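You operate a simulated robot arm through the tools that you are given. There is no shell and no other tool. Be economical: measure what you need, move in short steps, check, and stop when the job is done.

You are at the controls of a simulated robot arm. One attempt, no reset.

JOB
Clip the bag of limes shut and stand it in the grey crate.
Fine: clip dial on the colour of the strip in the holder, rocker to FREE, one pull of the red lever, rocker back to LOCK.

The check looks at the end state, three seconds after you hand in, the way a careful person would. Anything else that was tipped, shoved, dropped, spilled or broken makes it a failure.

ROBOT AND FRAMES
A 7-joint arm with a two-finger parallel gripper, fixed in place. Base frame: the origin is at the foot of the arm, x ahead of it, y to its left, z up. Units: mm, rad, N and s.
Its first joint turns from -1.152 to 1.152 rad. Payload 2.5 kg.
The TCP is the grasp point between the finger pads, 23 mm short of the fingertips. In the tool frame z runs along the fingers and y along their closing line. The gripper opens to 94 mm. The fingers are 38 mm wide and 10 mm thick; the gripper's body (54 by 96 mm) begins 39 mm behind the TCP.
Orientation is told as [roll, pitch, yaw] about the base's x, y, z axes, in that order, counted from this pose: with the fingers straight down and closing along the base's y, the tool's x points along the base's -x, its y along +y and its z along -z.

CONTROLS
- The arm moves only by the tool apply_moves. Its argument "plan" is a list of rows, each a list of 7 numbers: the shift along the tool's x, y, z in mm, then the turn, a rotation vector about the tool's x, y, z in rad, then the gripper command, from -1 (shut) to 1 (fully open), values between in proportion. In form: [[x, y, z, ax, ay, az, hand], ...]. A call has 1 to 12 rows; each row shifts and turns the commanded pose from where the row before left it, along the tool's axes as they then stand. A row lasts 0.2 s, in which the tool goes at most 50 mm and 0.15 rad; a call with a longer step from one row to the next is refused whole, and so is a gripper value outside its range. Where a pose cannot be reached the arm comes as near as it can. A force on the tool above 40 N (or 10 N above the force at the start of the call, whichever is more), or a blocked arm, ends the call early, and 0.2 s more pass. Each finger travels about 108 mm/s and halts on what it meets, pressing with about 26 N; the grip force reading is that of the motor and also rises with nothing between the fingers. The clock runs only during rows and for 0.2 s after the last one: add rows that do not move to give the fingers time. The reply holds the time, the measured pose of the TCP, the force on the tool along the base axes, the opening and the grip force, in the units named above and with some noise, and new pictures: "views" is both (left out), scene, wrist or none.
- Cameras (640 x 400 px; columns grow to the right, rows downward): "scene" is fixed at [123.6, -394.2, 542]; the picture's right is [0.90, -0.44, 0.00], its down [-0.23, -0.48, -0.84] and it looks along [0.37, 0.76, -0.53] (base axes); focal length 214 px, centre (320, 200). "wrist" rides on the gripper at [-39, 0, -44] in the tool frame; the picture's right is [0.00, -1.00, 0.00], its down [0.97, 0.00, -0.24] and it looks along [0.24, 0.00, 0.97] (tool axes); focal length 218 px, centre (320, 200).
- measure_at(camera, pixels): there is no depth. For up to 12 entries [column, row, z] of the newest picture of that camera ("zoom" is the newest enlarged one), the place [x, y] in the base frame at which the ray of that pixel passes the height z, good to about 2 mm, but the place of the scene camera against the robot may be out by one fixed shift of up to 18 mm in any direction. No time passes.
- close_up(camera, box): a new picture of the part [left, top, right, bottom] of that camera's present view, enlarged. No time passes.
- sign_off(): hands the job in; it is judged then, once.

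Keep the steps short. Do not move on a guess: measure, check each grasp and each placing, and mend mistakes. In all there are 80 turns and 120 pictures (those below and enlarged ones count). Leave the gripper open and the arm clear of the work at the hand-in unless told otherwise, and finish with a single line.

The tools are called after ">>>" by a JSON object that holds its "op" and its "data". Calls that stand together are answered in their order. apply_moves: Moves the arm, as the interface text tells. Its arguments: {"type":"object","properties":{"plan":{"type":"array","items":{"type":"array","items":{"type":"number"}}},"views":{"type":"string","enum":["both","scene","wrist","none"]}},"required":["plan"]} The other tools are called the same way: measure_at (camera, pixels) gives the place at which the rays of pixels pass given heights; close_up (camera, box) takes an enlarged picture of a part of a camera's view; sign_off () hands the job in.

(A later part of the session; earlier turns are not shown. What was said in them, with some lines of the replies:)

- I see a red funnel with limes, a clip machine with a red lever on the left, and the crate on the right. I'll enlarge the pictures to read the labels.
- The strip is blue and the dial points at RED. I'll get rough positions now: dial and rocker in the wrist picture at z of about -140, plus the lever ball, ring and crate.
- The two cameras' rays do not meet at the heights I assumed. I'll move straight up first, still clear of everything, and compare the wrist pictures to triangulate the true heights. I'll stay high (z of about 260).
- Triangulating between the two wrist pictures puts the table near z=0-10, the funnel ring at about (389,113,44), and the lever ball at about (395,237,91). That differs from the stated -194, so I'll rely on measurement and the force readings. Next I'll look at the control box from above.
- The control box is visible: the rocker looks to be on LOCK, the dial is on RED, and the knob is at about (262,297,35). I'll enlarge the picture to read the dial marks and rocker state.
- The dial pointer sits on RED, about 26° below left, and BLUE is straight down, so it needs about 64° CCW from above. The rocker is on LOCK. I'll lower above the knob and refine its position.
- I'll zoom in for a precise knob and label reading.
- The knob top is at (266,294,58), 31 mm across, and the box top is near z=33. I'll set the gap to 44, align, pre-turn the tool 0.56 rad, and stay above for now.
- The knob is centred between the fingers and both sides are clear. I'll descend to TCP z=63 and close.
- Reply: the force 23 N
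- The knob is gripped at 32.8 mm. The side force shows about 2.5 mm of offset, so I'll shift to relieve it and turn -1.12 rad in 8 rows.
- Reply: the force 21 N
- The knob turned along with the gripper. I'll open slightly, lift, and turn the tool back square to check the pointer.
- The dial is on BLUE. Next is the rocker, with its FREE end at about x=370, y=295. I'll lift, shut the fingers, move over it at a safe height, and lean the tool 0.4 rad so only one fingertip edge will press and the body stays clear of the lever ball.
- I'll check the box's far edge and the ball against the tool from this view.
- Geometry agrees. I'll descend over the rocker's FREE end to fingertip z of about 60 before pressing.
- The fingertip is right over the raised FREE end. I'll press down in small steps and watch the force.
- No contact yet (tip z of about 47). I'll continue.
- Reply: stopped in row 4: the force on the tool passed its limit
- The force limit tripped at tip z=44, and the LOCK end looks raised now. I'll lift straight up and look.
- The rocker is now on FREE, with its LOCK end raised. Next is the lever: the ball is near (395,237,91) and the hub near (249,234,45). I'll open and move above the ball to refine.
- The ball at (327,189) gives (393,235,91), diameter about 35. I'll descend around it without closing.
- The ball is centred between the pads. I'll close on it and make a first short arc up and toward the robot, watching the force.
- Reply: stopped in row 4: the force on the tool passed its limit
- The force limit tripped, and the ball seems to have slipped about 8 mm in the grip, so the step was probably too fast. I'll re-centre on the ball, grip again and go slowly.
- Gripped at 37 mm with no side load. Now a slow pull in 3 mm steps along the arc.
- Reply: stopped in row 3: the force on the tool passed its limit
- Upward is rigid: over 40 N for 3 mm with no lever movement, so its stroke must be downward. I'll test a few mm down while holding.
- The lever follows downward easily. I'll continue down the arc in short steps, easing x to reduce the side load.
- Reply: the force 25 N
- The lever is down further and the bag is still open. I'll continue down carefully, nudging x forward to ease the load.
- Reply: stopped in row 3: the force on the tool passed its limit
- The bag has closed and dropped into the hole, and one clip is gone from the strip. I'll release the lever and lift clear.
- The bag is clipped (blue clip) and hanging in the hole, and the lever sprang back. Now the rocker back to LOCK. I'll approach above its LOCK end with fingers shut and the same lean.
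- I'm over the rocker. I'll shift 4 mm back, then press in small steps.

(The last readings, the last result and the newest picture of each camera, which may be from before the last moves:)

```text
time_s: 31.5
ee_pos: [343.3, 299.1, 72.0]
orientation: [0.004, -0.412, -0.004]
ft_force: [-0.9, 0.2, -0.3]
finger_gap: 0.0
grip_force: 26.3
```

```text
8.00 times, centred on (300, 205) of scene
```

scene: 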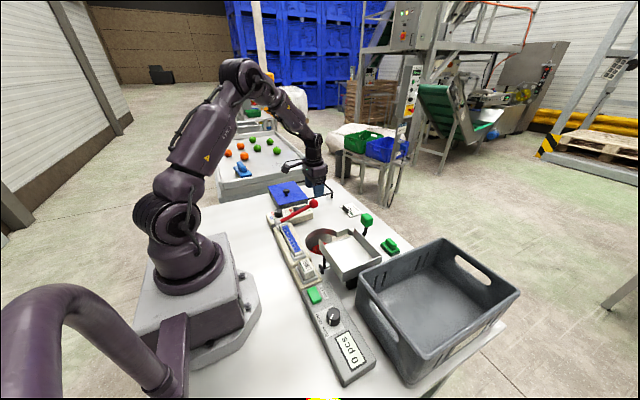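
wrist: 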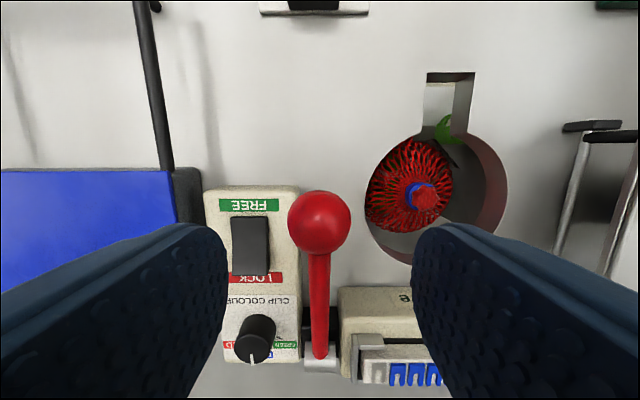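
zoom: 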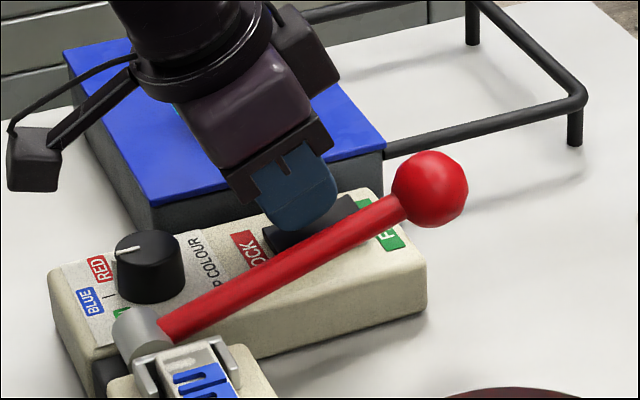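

Force is near zero; it may already have flipped. I'll press a couple mm more, then lift and look.

>>> {"op": "apply_moves", "data": {"plan": [[0.6, 0, 1.4, 0, 0, 0, -1], [0.6, 0, 1.4, 0, 0, 0, -1], [0, 0, 0, 0, 0, 0, -1]], "views": "none"}}

>>> {"op": "apply_moves", "data": {"plan": [[-7.8, 0, -18.4, 0, 0, 0, -1], [-15.6, 0, -36.8, 0, 0, 0, -1], [-15.6, 0, -36.8, 0, 0.133, 0, -1], [22, -15, 0, 0, 0.133, 0, -1], [22, -15, 0, 0, 0.134, 0, -1], [0, 0, 0, 0, 0, 0, -1]], "views": "wrist"}}

>>> {"op": "close_up", "data": {"camera": "scene", "box": [265, 180, 335, 230]}}

```text
time_s: 32.1
ee_pos: [343.3, 298.9, 70.9]
orientation: [0.002, -0.411, -0.005]
ft_force: [-2.5, -2.1, 6.6]
finger_gap: 0.0
grip_force: 26.1
stopped in row 2: the force on the tool passed its limit (the readings are from after the stop); the commanded pose is now the measured one
```

```text
time_s: 33.5
ee_pos: [299.0, 269.2, 161.8]
orientation: [0.002, -0.009, -0.004]
ft_force: [-0.6, -0.5, 1.2]
finger_gap: 0.2
grip_force: 26.1
```

wrist: 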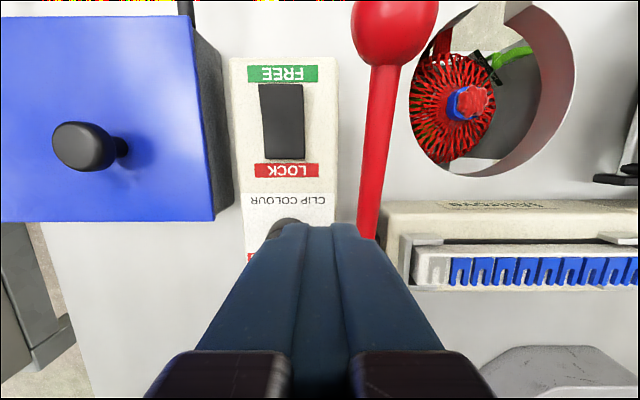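

```text
8.00 times, centred on (300, 205) of scene
```

zoom: 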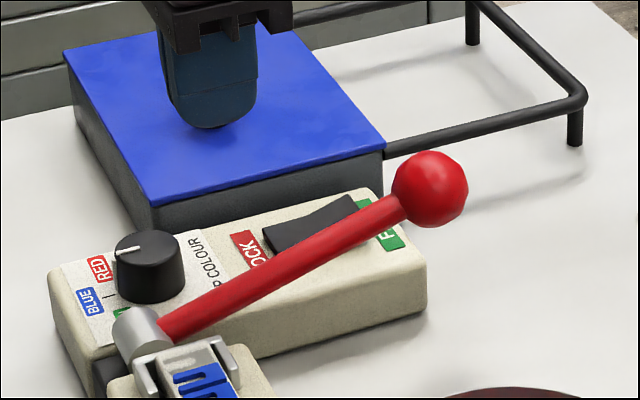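

The rocker is back on LOCK and the dial is on BLUE. Now I'll look at the bag from above the hole.

>>> {"op": "apply_moves", "data": {"plan": [[0, 0, -40, 0, 0, 0, -1], [-12, -39, 0, 0, 0, 0, 0], [-13, -39, 0, 0, 0, 0, 0], [-13, -39, 0, 0, 0, 0, 0], [-13, -39, 0, 0, 0, 0, 0], [0, 0, 0, 0, 0, 0, 0]], "views": "wrist"}}

>>> {"op": "close_up", "data": {"camera": "wrist", "box": [220, 60, 420, 260]}}

```text
time_s: 34.9
ee_pos: [349.4, 114.4, 202.0]
orientation: [-0.001, -0.009, -0.005]
ft_force: [-0.2, -0.5, -1.0]
finger_gap: 47.2
grip_force: 0.0
```

wrist: 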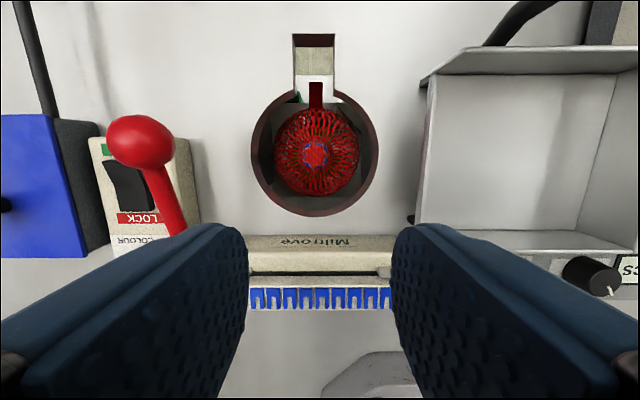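

```text
2.00 times, centred on (320, 160) of wrist
```

zoom: 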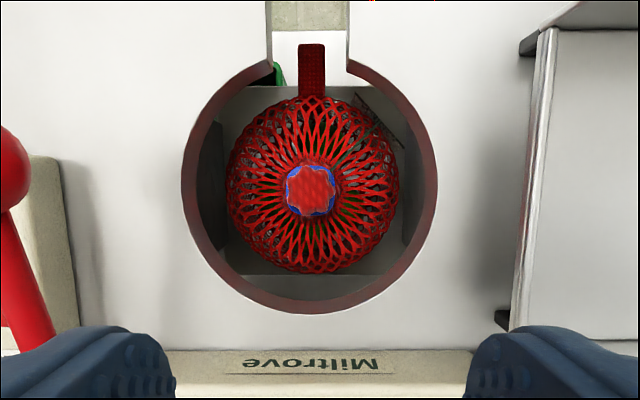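

The bag's neck with the blue clip is at (315,154), triangulated to about (380,120), tuft top z of about -25, concentric with the hole. Before grasping I'll look at the crate with the empty hand.

>>> {"op": "apply_moves", "data": {"plan": [[0, 0, -40, 0, 0, 0, 0], [0, -35, -30, 0, 0, 0, 0], [0, -45, -20, 0, 0, 0, 0], [0, -45, 0, 0, 0, 0, 0], [0, -45, 0, 0, 0, 0, 0], [0, -45, 0, 0, 0, 0, 0], [0, 0, 0, 0, 0, 0, 0]]}}

```text
time_s: 36.5
ee_pos: [347.5, -101.7, 290.7]
orientation: [0.002, -0.011, -0.005]
ft_force: [-0.6, -0.1, 0.0]
finger_gap: 46.8
grip_force: 0.1
```

scene: 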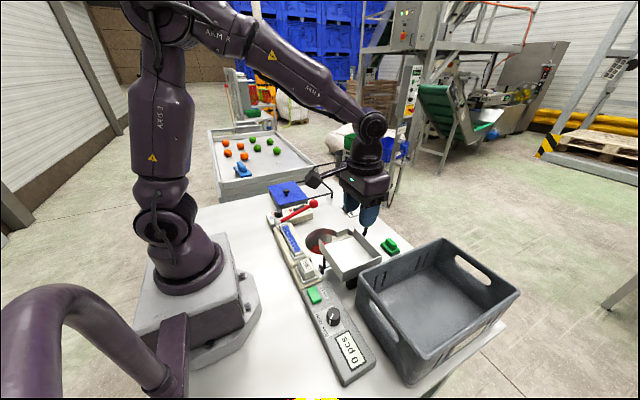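
wrist: 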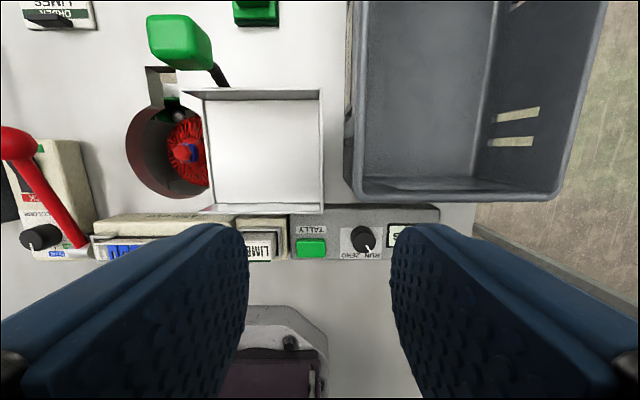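

I'll measure the crate: floor near z=10 and rim near z=134.

>>> {"op": "measure_at", "data": {"camera": "wrist", "pixels": [[352, 200, 134], [562, 198, 134], [367, 178, 12], [487, 178, 12], [375, 5, 12], [495, 5, 12], [605, 5, 134], [349, 5, 134], [324, 212, 60], [322, 90, 60]]}}

>>> {"op": "measure_at", "data": {"camera": "scene", "pixels": [[357, 270, 134], [408, 383, 134], [520, 293, 134], [440, 240, 134], [385, 365, 5]]}}

>>> {"op": "close_up", "data": {"camera": "scene", "box": [320, 220, 530, 390]}}

```text
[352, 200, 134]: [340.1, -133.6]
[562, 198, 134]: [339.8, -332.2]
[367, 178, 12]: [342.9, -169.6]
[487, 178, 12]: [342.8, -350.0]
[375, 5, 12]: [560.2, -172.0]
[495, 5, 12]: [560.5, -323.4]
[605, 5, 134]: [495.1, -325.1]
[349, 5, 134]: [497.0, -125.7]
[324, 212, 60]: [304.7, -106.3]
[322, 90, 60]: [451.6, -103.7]
```

```text
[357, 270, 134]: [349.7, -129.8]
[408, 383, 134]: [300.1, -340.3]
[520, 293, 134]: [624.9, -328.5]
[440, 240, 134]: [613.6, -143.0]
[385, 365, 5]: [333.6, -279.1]
```

```text
2.35 times, centred on (425, 305) of scene
```

zoom: 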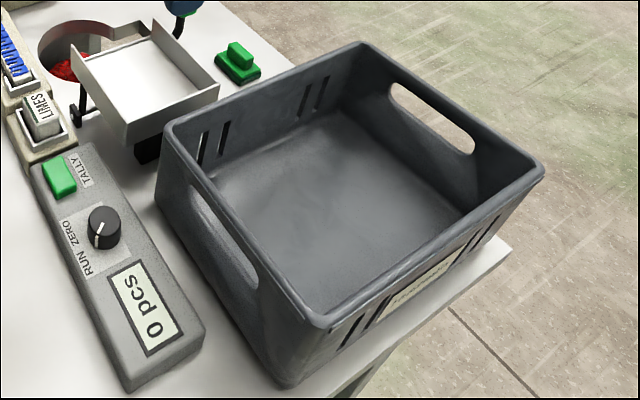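

The crate interior is about x 345-600, y -145 to -315, rim z of about 134. I'll place the bag around (425,-225). Now back above the hole to grasp the neck.

>>> {"op": "apply_moves", "data": {"plan": [[0, 45, 0, 0, 0, 0, 0.28], [-5, 45, 0, 0, 0, 0, 0.28], [-10, 45, 0, 0, 0, 0, 0.28], [-10, 45, 15, 0, 0, 0, 0.28], [-7.5, 41.5, 25, 0, 0, 0, 0.28], [0, 0, 40, 0, 0, 0, 0.28], [0, 0, 40, 0, 0, 0, 0.28], [0, 0, 40, 0, 0, 0, 0.28], [0, 0, 0, 0, 0, 0, 0.28]]}}

```text
time_s: 38.5
ee_pos: [381.0, 117.8, 131.5]
orientation: [0.001, -0.012, -0.005]
ft_force: [0.0, 0.0, -0.8]
finger_gap: 60.2
grip_force: 0.0
```

scene: 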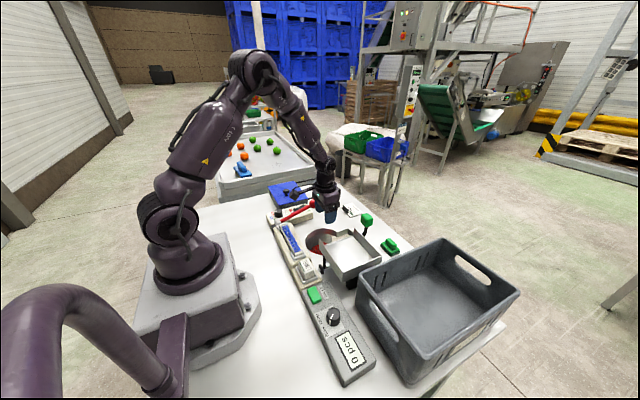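
wrist: 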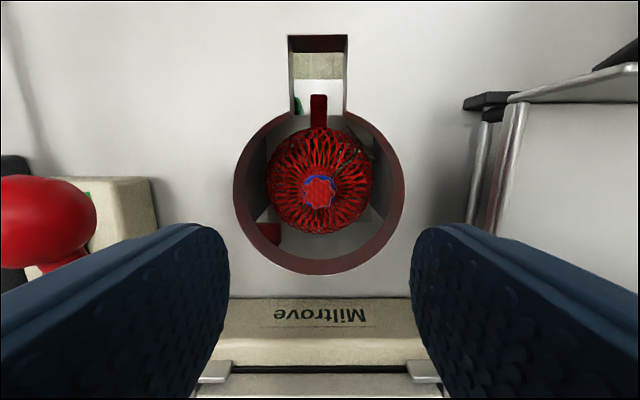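

>>> {"op": "measure_at", "data": {"camera": "wrist", "pixels": [[318, 192, -20], [318, 192, -40], [320, 193, 5], [235, 190, 5], [405, 190, 5], [320, 270, 5], [320, 95, -20]]}}

>>> {"op": "close_up", "data": {"camera": "wrist", "box": [220, 100, 420, 280]}}

```text
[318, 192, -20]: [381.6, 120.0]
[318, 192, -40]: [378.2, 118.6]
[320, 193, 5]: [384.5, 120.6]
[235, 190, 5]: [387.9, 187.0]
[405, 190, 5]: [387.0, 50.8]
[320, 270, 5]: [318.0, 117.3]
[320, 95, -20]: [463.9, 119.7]
```

```text
2.22 times, centred on (320, 190) of wrist
```

zoom: 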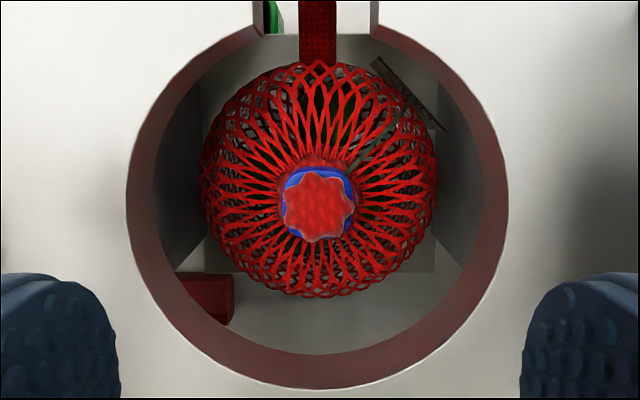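

The neck is at (381,119.5). I'll descend to just above first (TCP z of about 10).

>>> {"op": "apply_moves", "data": {"plan": [[0, 1.5, 40, 0, 0, 0, 0.28], [0, 0, 40, 0, 0, 0, 0.28], [0, 0, 40, 0, 0, 0, 0.28], [0, 0, 0, 0, 0, 0, 0.28]], "views": "wrist"}}

```text
time_s: 39.5
ee_pos: [385.2, 120.3, 11.3]
orientation: [0.001, -0.012, -0.005]
ft_force: [-0.2, 0.5, -1.3]
finger_gap: 60.1
grip_force: 0.1
```

wrist: 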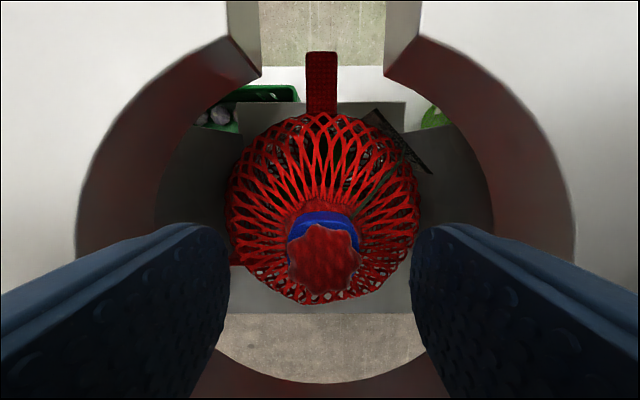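

The tuft is centred between the fingers. I'll descend slowly to z of about -27.

>>> {"op": "apply_moves", "data": {"plan": [[0.5, 0, 14, 0, 0, 0, 0.28], [0.5, 0, 14, 0, 0, 0, 0.28], [0, 0, 10, 0, 0, 0, 0.28], [0, 0, 0, 0, 0, 0, 0.28]], "views": "wrist"}}

```text
time_s: 40.1
ee_pos: [382.2, 121.3, -13.0]
orientation: [0.0, -0.003, -0.001]
ft_force: [-1.1, -0.6, 5.2]
finger_gap: 60.2
grip_force: 0.1
stopped in row 3: the force on the tool passed its limit (the readings are from after the stop); the commanded pose is now the measured one
```

wrist: 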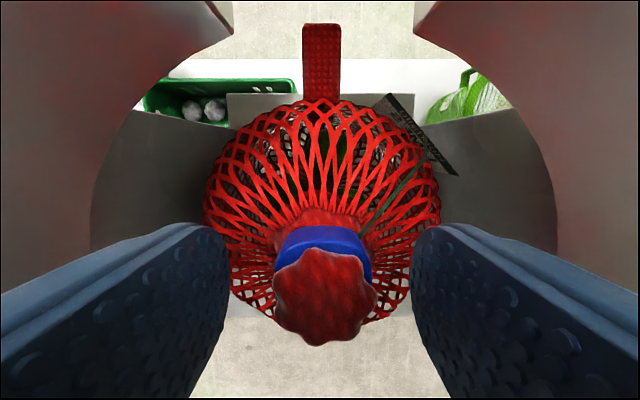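

The fingertips touched the bag's shoulder at tip z of about -36, and the tuft sits about 17 mm inside the pads. I'll ease up 1 mm and close.

>>> {"op": "apply_moves", "data": {"plan": [[0, -0.5, -1, 0, 0, 0, 0.28], [0, 0, 0, 0, 0, 0, -1], [0, 0, 0, 0, 0, 0, -1], [0, 0, 0, 0, 0, 0, -1], [0, 0, 0, 0, 0, 0, -1]], "views": "wrist"}}

```text
time_s: 41.4
ee_pos: [381.4, 119.6, -14.1]
orientation: [-0.002, -0.002, -0.002]
ft_force: [0.1, -0.2, -0.9]
finger_gap: 32.4
grip_force: 26.3
```

wrist: 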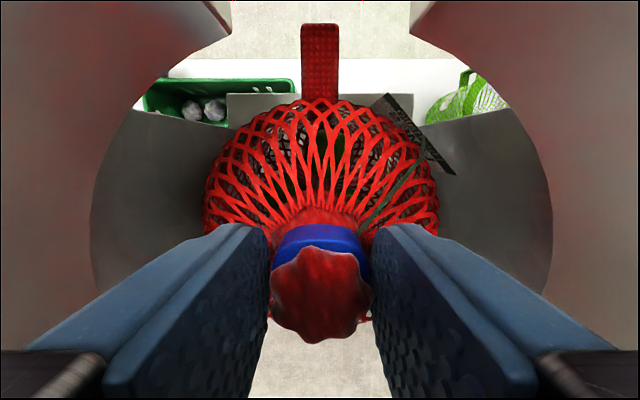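

Gripped at 32.4 mm on the clip and tuft. I'll lift gently and watch the force.

>>> {"op": "apply_moves", "data": {"plan": [[0, 0, -5, 0, 0, 0, -1], [0, 0, -10, 0, 0, 0, -1], [0, 0, -10, 0, 0, 0, -1], [0, 0, -15, 0, 0, 0, -1], [0, 0, 0, 0, 0, 0, -1]]}}

>>> {"op": "close_up", "data": {"camera": "scene", "box": [280, 190, 380, 270]}}

```text
time_s: 42.5
ee_pos: [381.9, 120.1, 27.2]
orientation: [0.0, -0.003, -0.003]
ft_force: [0.0, 0.8, -2.1]
finger_gap: 32.7
grip_force: 25.5
```

scene: 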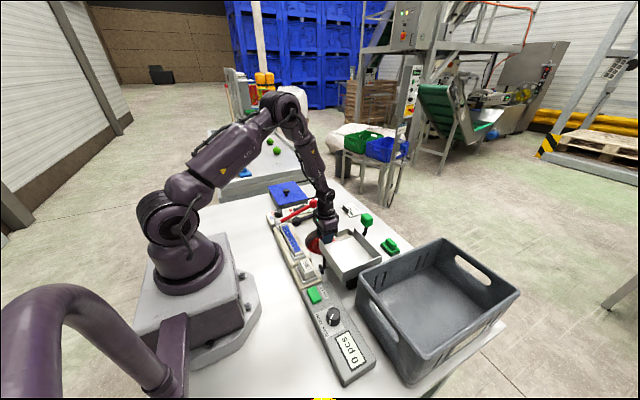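
wrist: 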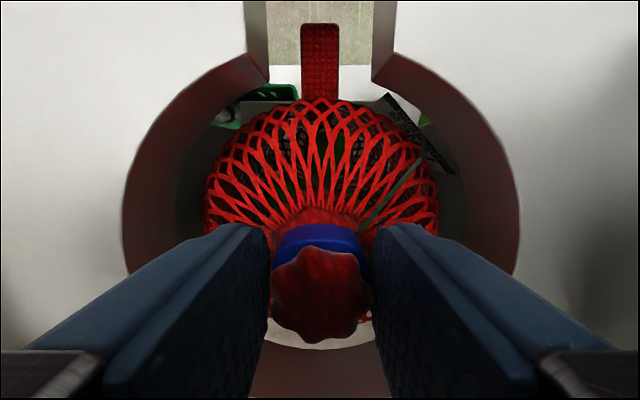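

```text
5.00 times, centred on (330, 230) of scene
```

zoom: 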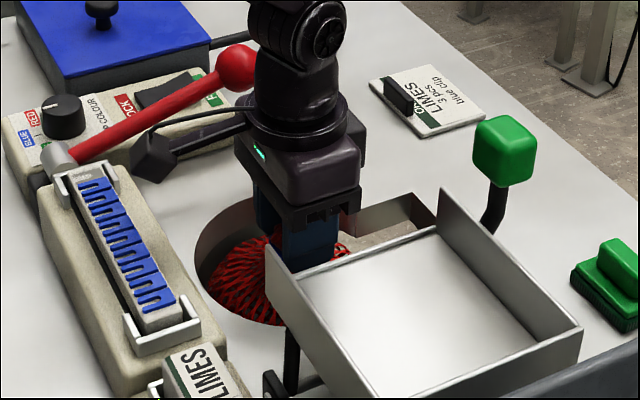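

The bag rises with the gripper, about 0.2 kg, and its strap passes through the slot. I'll continue straight up.

>>> {"op": "apply_moves", "data": {"plan": [[0, 0, -20, 0, 0, 0, -1], [0, 0, -25, 0, 0, 0, -1], [0, 0, -30, 0, 0, 0, -1], [0, 0, -30, 0, 0, 0, -1], [0, 0, -30, 0, 0, 0, -1], [0, 0, -30, 0, 0, 0, -1], [0, 0, -30, 0, 0, 0, -1], [0, 0, -30, 0, 0, 0, -1], [0, 0, -30, 0, 0, 0, -1], [0, 0, -20, 0, 0, 0, -1], [0, 0, 0, 0, 0, 0, -1]]}}

>>> {"op": "close_up", "data": {"camera": "scene", "box": [280, 130, 400, 250]}}

```text
time_s: 45.0
ee_pos: [381.4, 120.8, 302.3]
orientation: [0.001, -0.004, -0.002]
ft_force: [0.0, 0.3, -3.3]
finger_gap: 32.5
grip_force: 26.0
```

scene: 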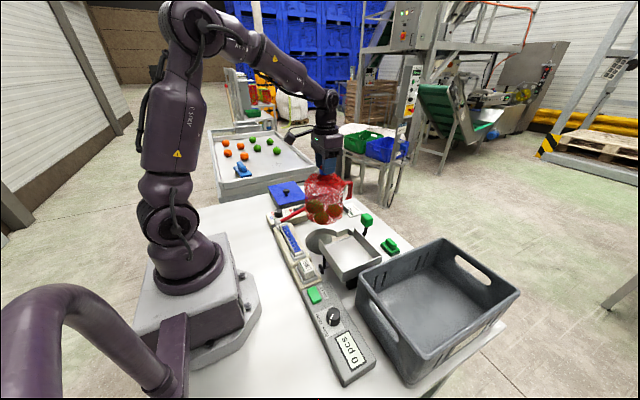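
wrist: 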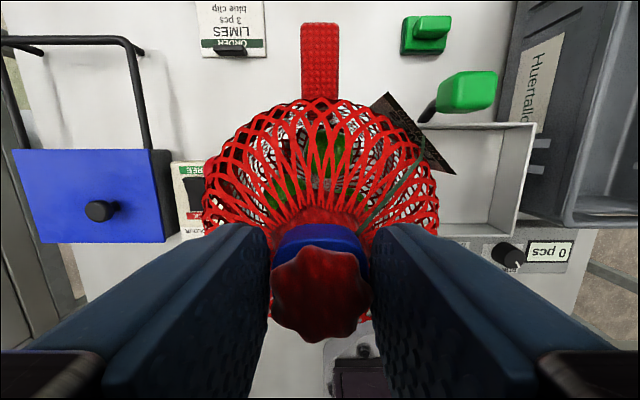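

```text
3.33 times, centred on (340, 190) of scene
```

zoom: 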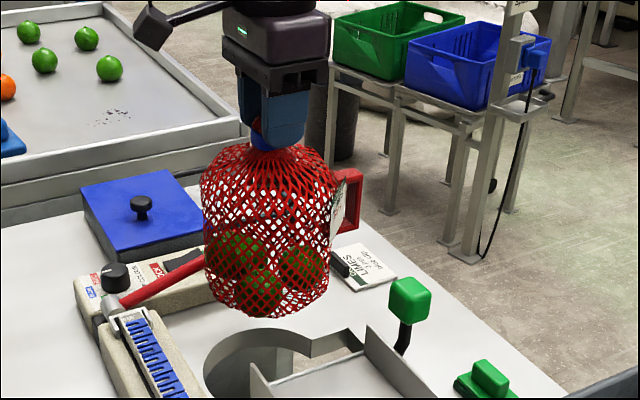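

The bag of limes hangs upright, with its bottom about 195-200 mm below the TCP. I'll lift to 370 and carry it over the crate at moderate speed.

>>> {"op": "apply_moves", "data": {"plan": [[0, 0, -25, 0, 0, 0, -1], [0, 0, -25, 0, 0, 0, -1], [0, 0, -20, 0, 0, 0, -1], [-4, -25, 0, 0, 0, 0, -1], [-5, -37, 0, 0, 0, 0, -1], [-5, -38, 0, 0, 0, 0, -1], [-5, -38, 0, 0, 0, 0, -1], [-5, -38, 0, 0, 0, 0, -1], [-5, -38, 0, 0, 0, 0, -1], [-5, -38, 0, 0, 0, 0, -1], [-5, -38, 0, 0, 0, 0, -1], [0, 0, 0, 0, 0, 0, -1]], "views": "scene"}}

```text
time_s: 47.5
ee_pos: [419.2, -170.4, 370.1]
orientation: [0.0, -0.004, -0.002]
ft_force: [0.0, -0.9, -1.7]
finger_gap: 32.5
grip_force: 25.4
```

scene: 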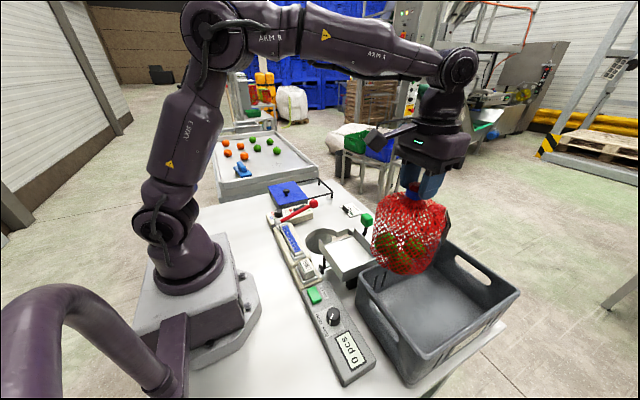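

>>> {"op": "apply_moves", "data": {"plan": [[-3, -30, 0, 0, 0, 0, -1], [-3, -30, 0, 0, 0, 0, -1], [0, 0, 0, 0, 0, 0, -1], [0, 0, 0, 0, 0, 0, -1]]}}

>>> {"op": "close_up", "data": {"camera": "scene", "box": [340, 150, 530, 390]}}

```text
time_s: 48.5
ee_pos: [425.1, -230.8, 372.4]
orientation: [0.0, -0.003, -0.002]
ft_force: [0.5, 0.7, -2.8]
finger_gap: 32.5
grip_force: 25.9
```

scene: 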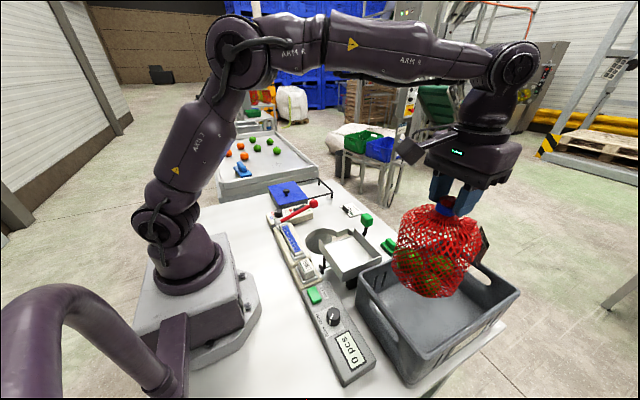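
wrist: 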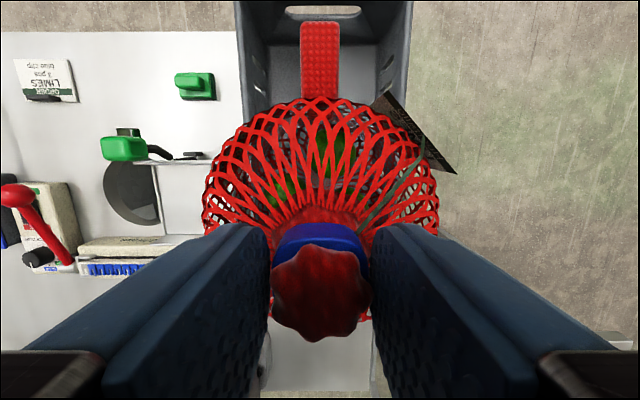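

```text
1.67 times, centred on (435, 270) of scene
```

zoom: 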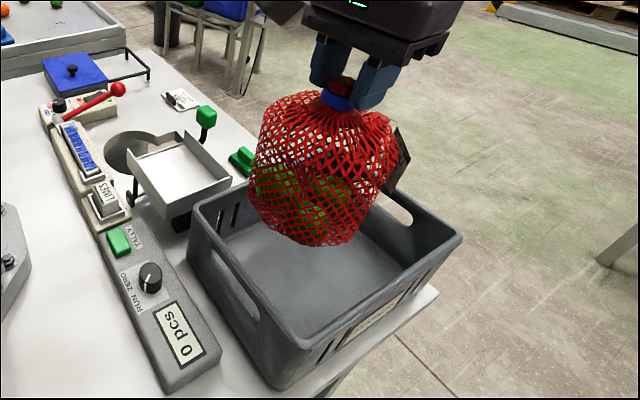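

The bag is centred over the crate: in the wrist view the crate spans columns 235-412. I'll lower to z of about 235 first.

>>> {"op": "apply_moves", "data": {"plan": [[0, 0, 0, 0, 0, 0, -1], [0, 0, 25, 0, 0, 0, -1], [0, 0, 25, 0, 0, 0, -1], [0, 0, 25, 0, 0, 0, -1], [0, 0, 25, 0, 0, 0, -1], [0, 0, 25, 0, 0, 0, -1], [0, 0, 12, 0, 0, 0, -1], [0, 0, 0, 0, 0, 0, -1]]}}

>>> {"op": "close_up", "data": {"camera": "scene", "box": [340, 180, 530, 390]}}

```text
time_s: 50.4
ee_pos: [424.7, -230.5, 234.0]
orientation: [0.001, -0.002, -0.003]
ft_force: [0.5, -0.1, -2.6]
finger_gap: 32.5
grip_force: 25.9
```

scene: 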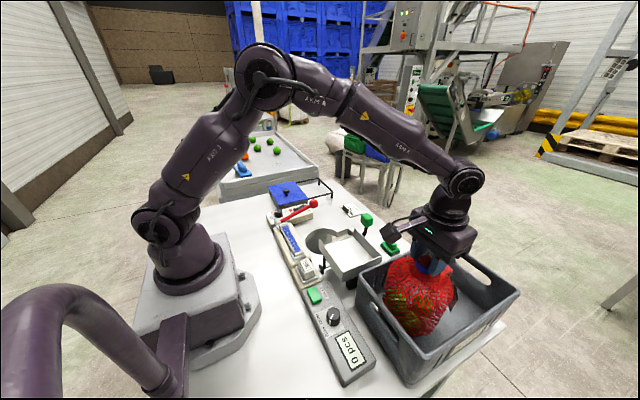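
wrist: 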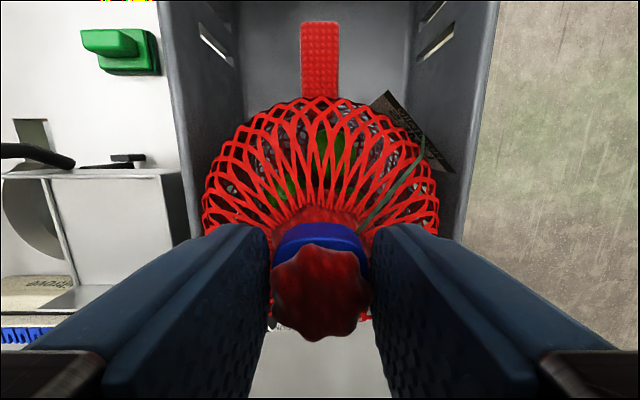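

```text
1.90 times, centred on (435, 285) of scene
```

zoom: 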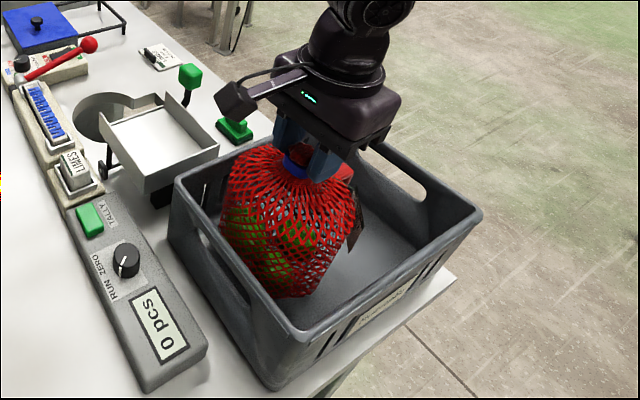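

The bag is well inside the walls. I'll lower slowly until I feel the floor.

>>> {"op": "apply_moves", "data": {"plan": [[0, 0, 5, 0, 0, 0, -1], [0, 0, 5, 0, 0, 0, -1], [0, 0, 5, 0, 0, 0, -1], [0, 0, 4, 0, 0, 0, -1], [0, 0, 0, 0, 0, 0, -1]], "views": "none"}}

```text
time_s: 51.5
ee_pos: [425.7, -229.6, 215.3]
orientation: [0.0, -0.004, -0.004]
ft_force: [0.1, 0.4, -3.1]
finger_gap: 32.3
grip_force: 25.9
```

Not on the floor yet (still -3 N). Smaller steps.

>>> {"op": "apply_moves", "data": {"plan": [[0, 0, 3, 0, 0, 0, -1], [0, 0, 3, 0, 0, 0, -1], [0, 0, 3, 0, 0, 0, -1], [0, 0, 0, 0, 0, 0, -1]], "views": "none"}}

```text
time_s: 52.5
ee_pos: [426.7, -230.6, 209.1]
orientation: [-0.001, -0.006, -0.004]
ft_force: [-4.3, 1.3, 18.2]
finger_gap: 32.7
grip_force: 25.7
```

Floor contact (+18 N). I'll ease up 2 mm to remove the load and check.

>>> {"op": "apply_moves", "data": {"plan": [[0, 0, -2, 0, 0, 0, -1], [0, 0, 0, 0, 0, 0, -1]], "views": "none"}}

>>> {"op": "close_up", "data": {"camera": "scene", "box": [340, 180, 530, 390]}}

```text
time_s: 53.1
ee_pos: [426.4, -229.9, 209.1]
orientation: [0.0, -0.003, -0.002]
ft_force: [2.7, 0.5, 2.7]
finger_gap: 32.4
grip_force: 26.2
```

```text
1.90 times, centred on (435, 285) of scene
```

zoom: 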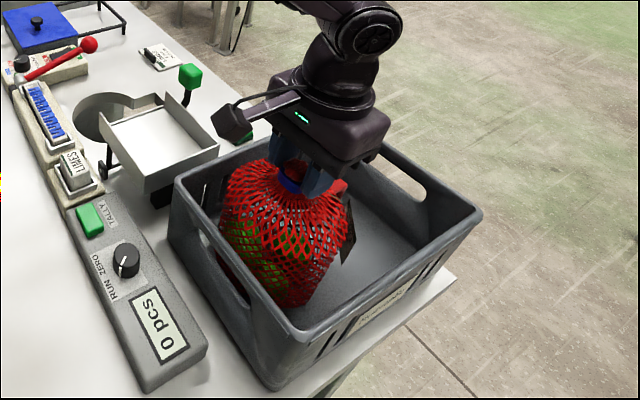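

The bag stands on the floor with nearly no load on the tool. I'll open slowly and lift straight up.

>>> {"op": "apply_moves", "data": {"plan": [[0, 0, 0, 0, 0, 0, -0.1], [0, 0, 0, 0, 0, 0, 0.1], [0, 0, 0, 0, 0, 0, 0.28], [0, 0, 0, 0, 0, 0, 0.28], [0, 0, -15, 0, 0, 0, 0.28], [0, 0, -25, 0, 0, 0, 0.28], [0, 0, -40, 0, 0, 0, 0.6], [0, 0, -40, 0, 0, 0, 0.6], [0, 0, -20, 0, 0, 0, 0.6], [0, 0, 0, 0, 0, 0, 0.6]]}}

>>> {"op": "close_up", "data": {"camera": "scene", "box": [340, 180, 530, 390]}}

```text
time_s: 55.4
ee_pos: [426.3, -231.2, 350.5]
orientation: [0.001, -0.005, -0.004]
ft_force: [-0.2, 0.5, 0.6]
finger_gap: 75.1
grip_force: 0.0
```

scene: 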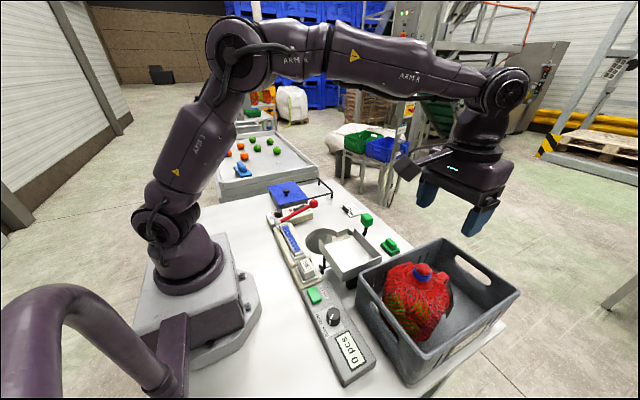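
wrist: 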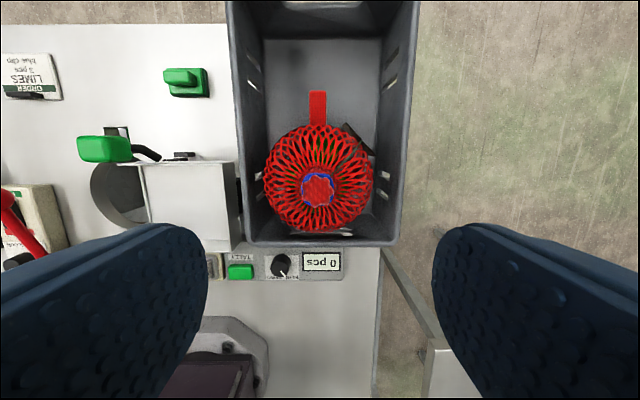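

```text
1.90 times, centred on (435, 285) of scene
```

zoom: 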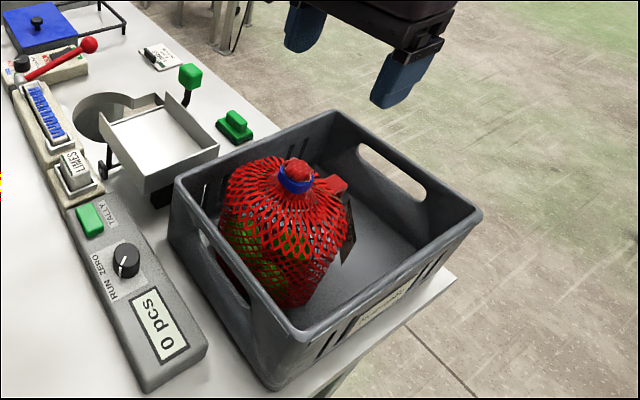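

The bag stands upright in the crate with its blue clip on. I'll move the open hand aside and do a last check of the control box.

>>> {"op": "apply_moves", "data": {"plan": [[10, 30, -20, 0, 0, 0, 1], [10, 40, -10, 0, 0, 0, 1], [10, 40, 0, 0, 0, 0, 1], [10, 40, 0, 0, 0, 0, 1], [0, 0, 0, 0, 0, 0, 1]], "views": "scene"}}

>>> {"op": "close_up", "data": {"camera": "scene", "box": [265, 180, 335, 230]}}

```text
time_s: 56.5
ee_pos: [386.5, -81.3, 378.8]
orientation: [0.001, -0.005, -0.004]
ft_force: [-0.3, -0.2, 0.0]
finger_gap: 93.9
grip_force: 0.0
```

scene: 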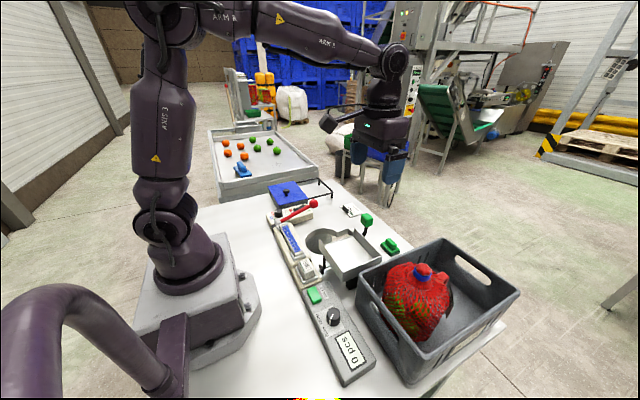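

```text
8.00 times, centred on (300, 205) of scene
```

zoom: 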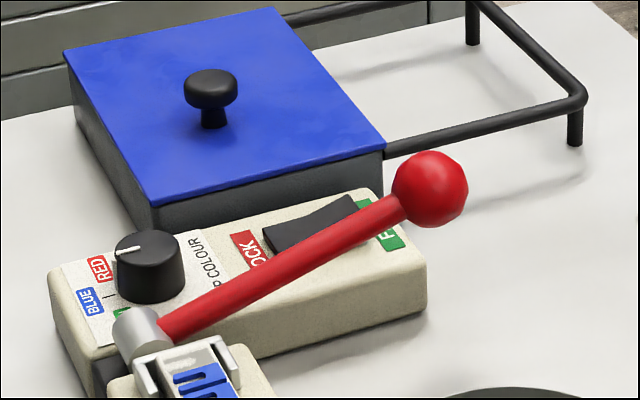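

The dial is on BLUE, the rocker on LOCK, the lever is back up, the bag is standing in the crate, and the arm is clear and open. Handing in.

>>> {"op": "sign_off", "data": {}}

```text
The job is handed in.
```

The bag of limes is clipped shut with a blue clip after one pull of the lever and stands upright in the grey crate, with the dial on BLUE, the rocker back on LOCK, and the arm clear with the gripper open.
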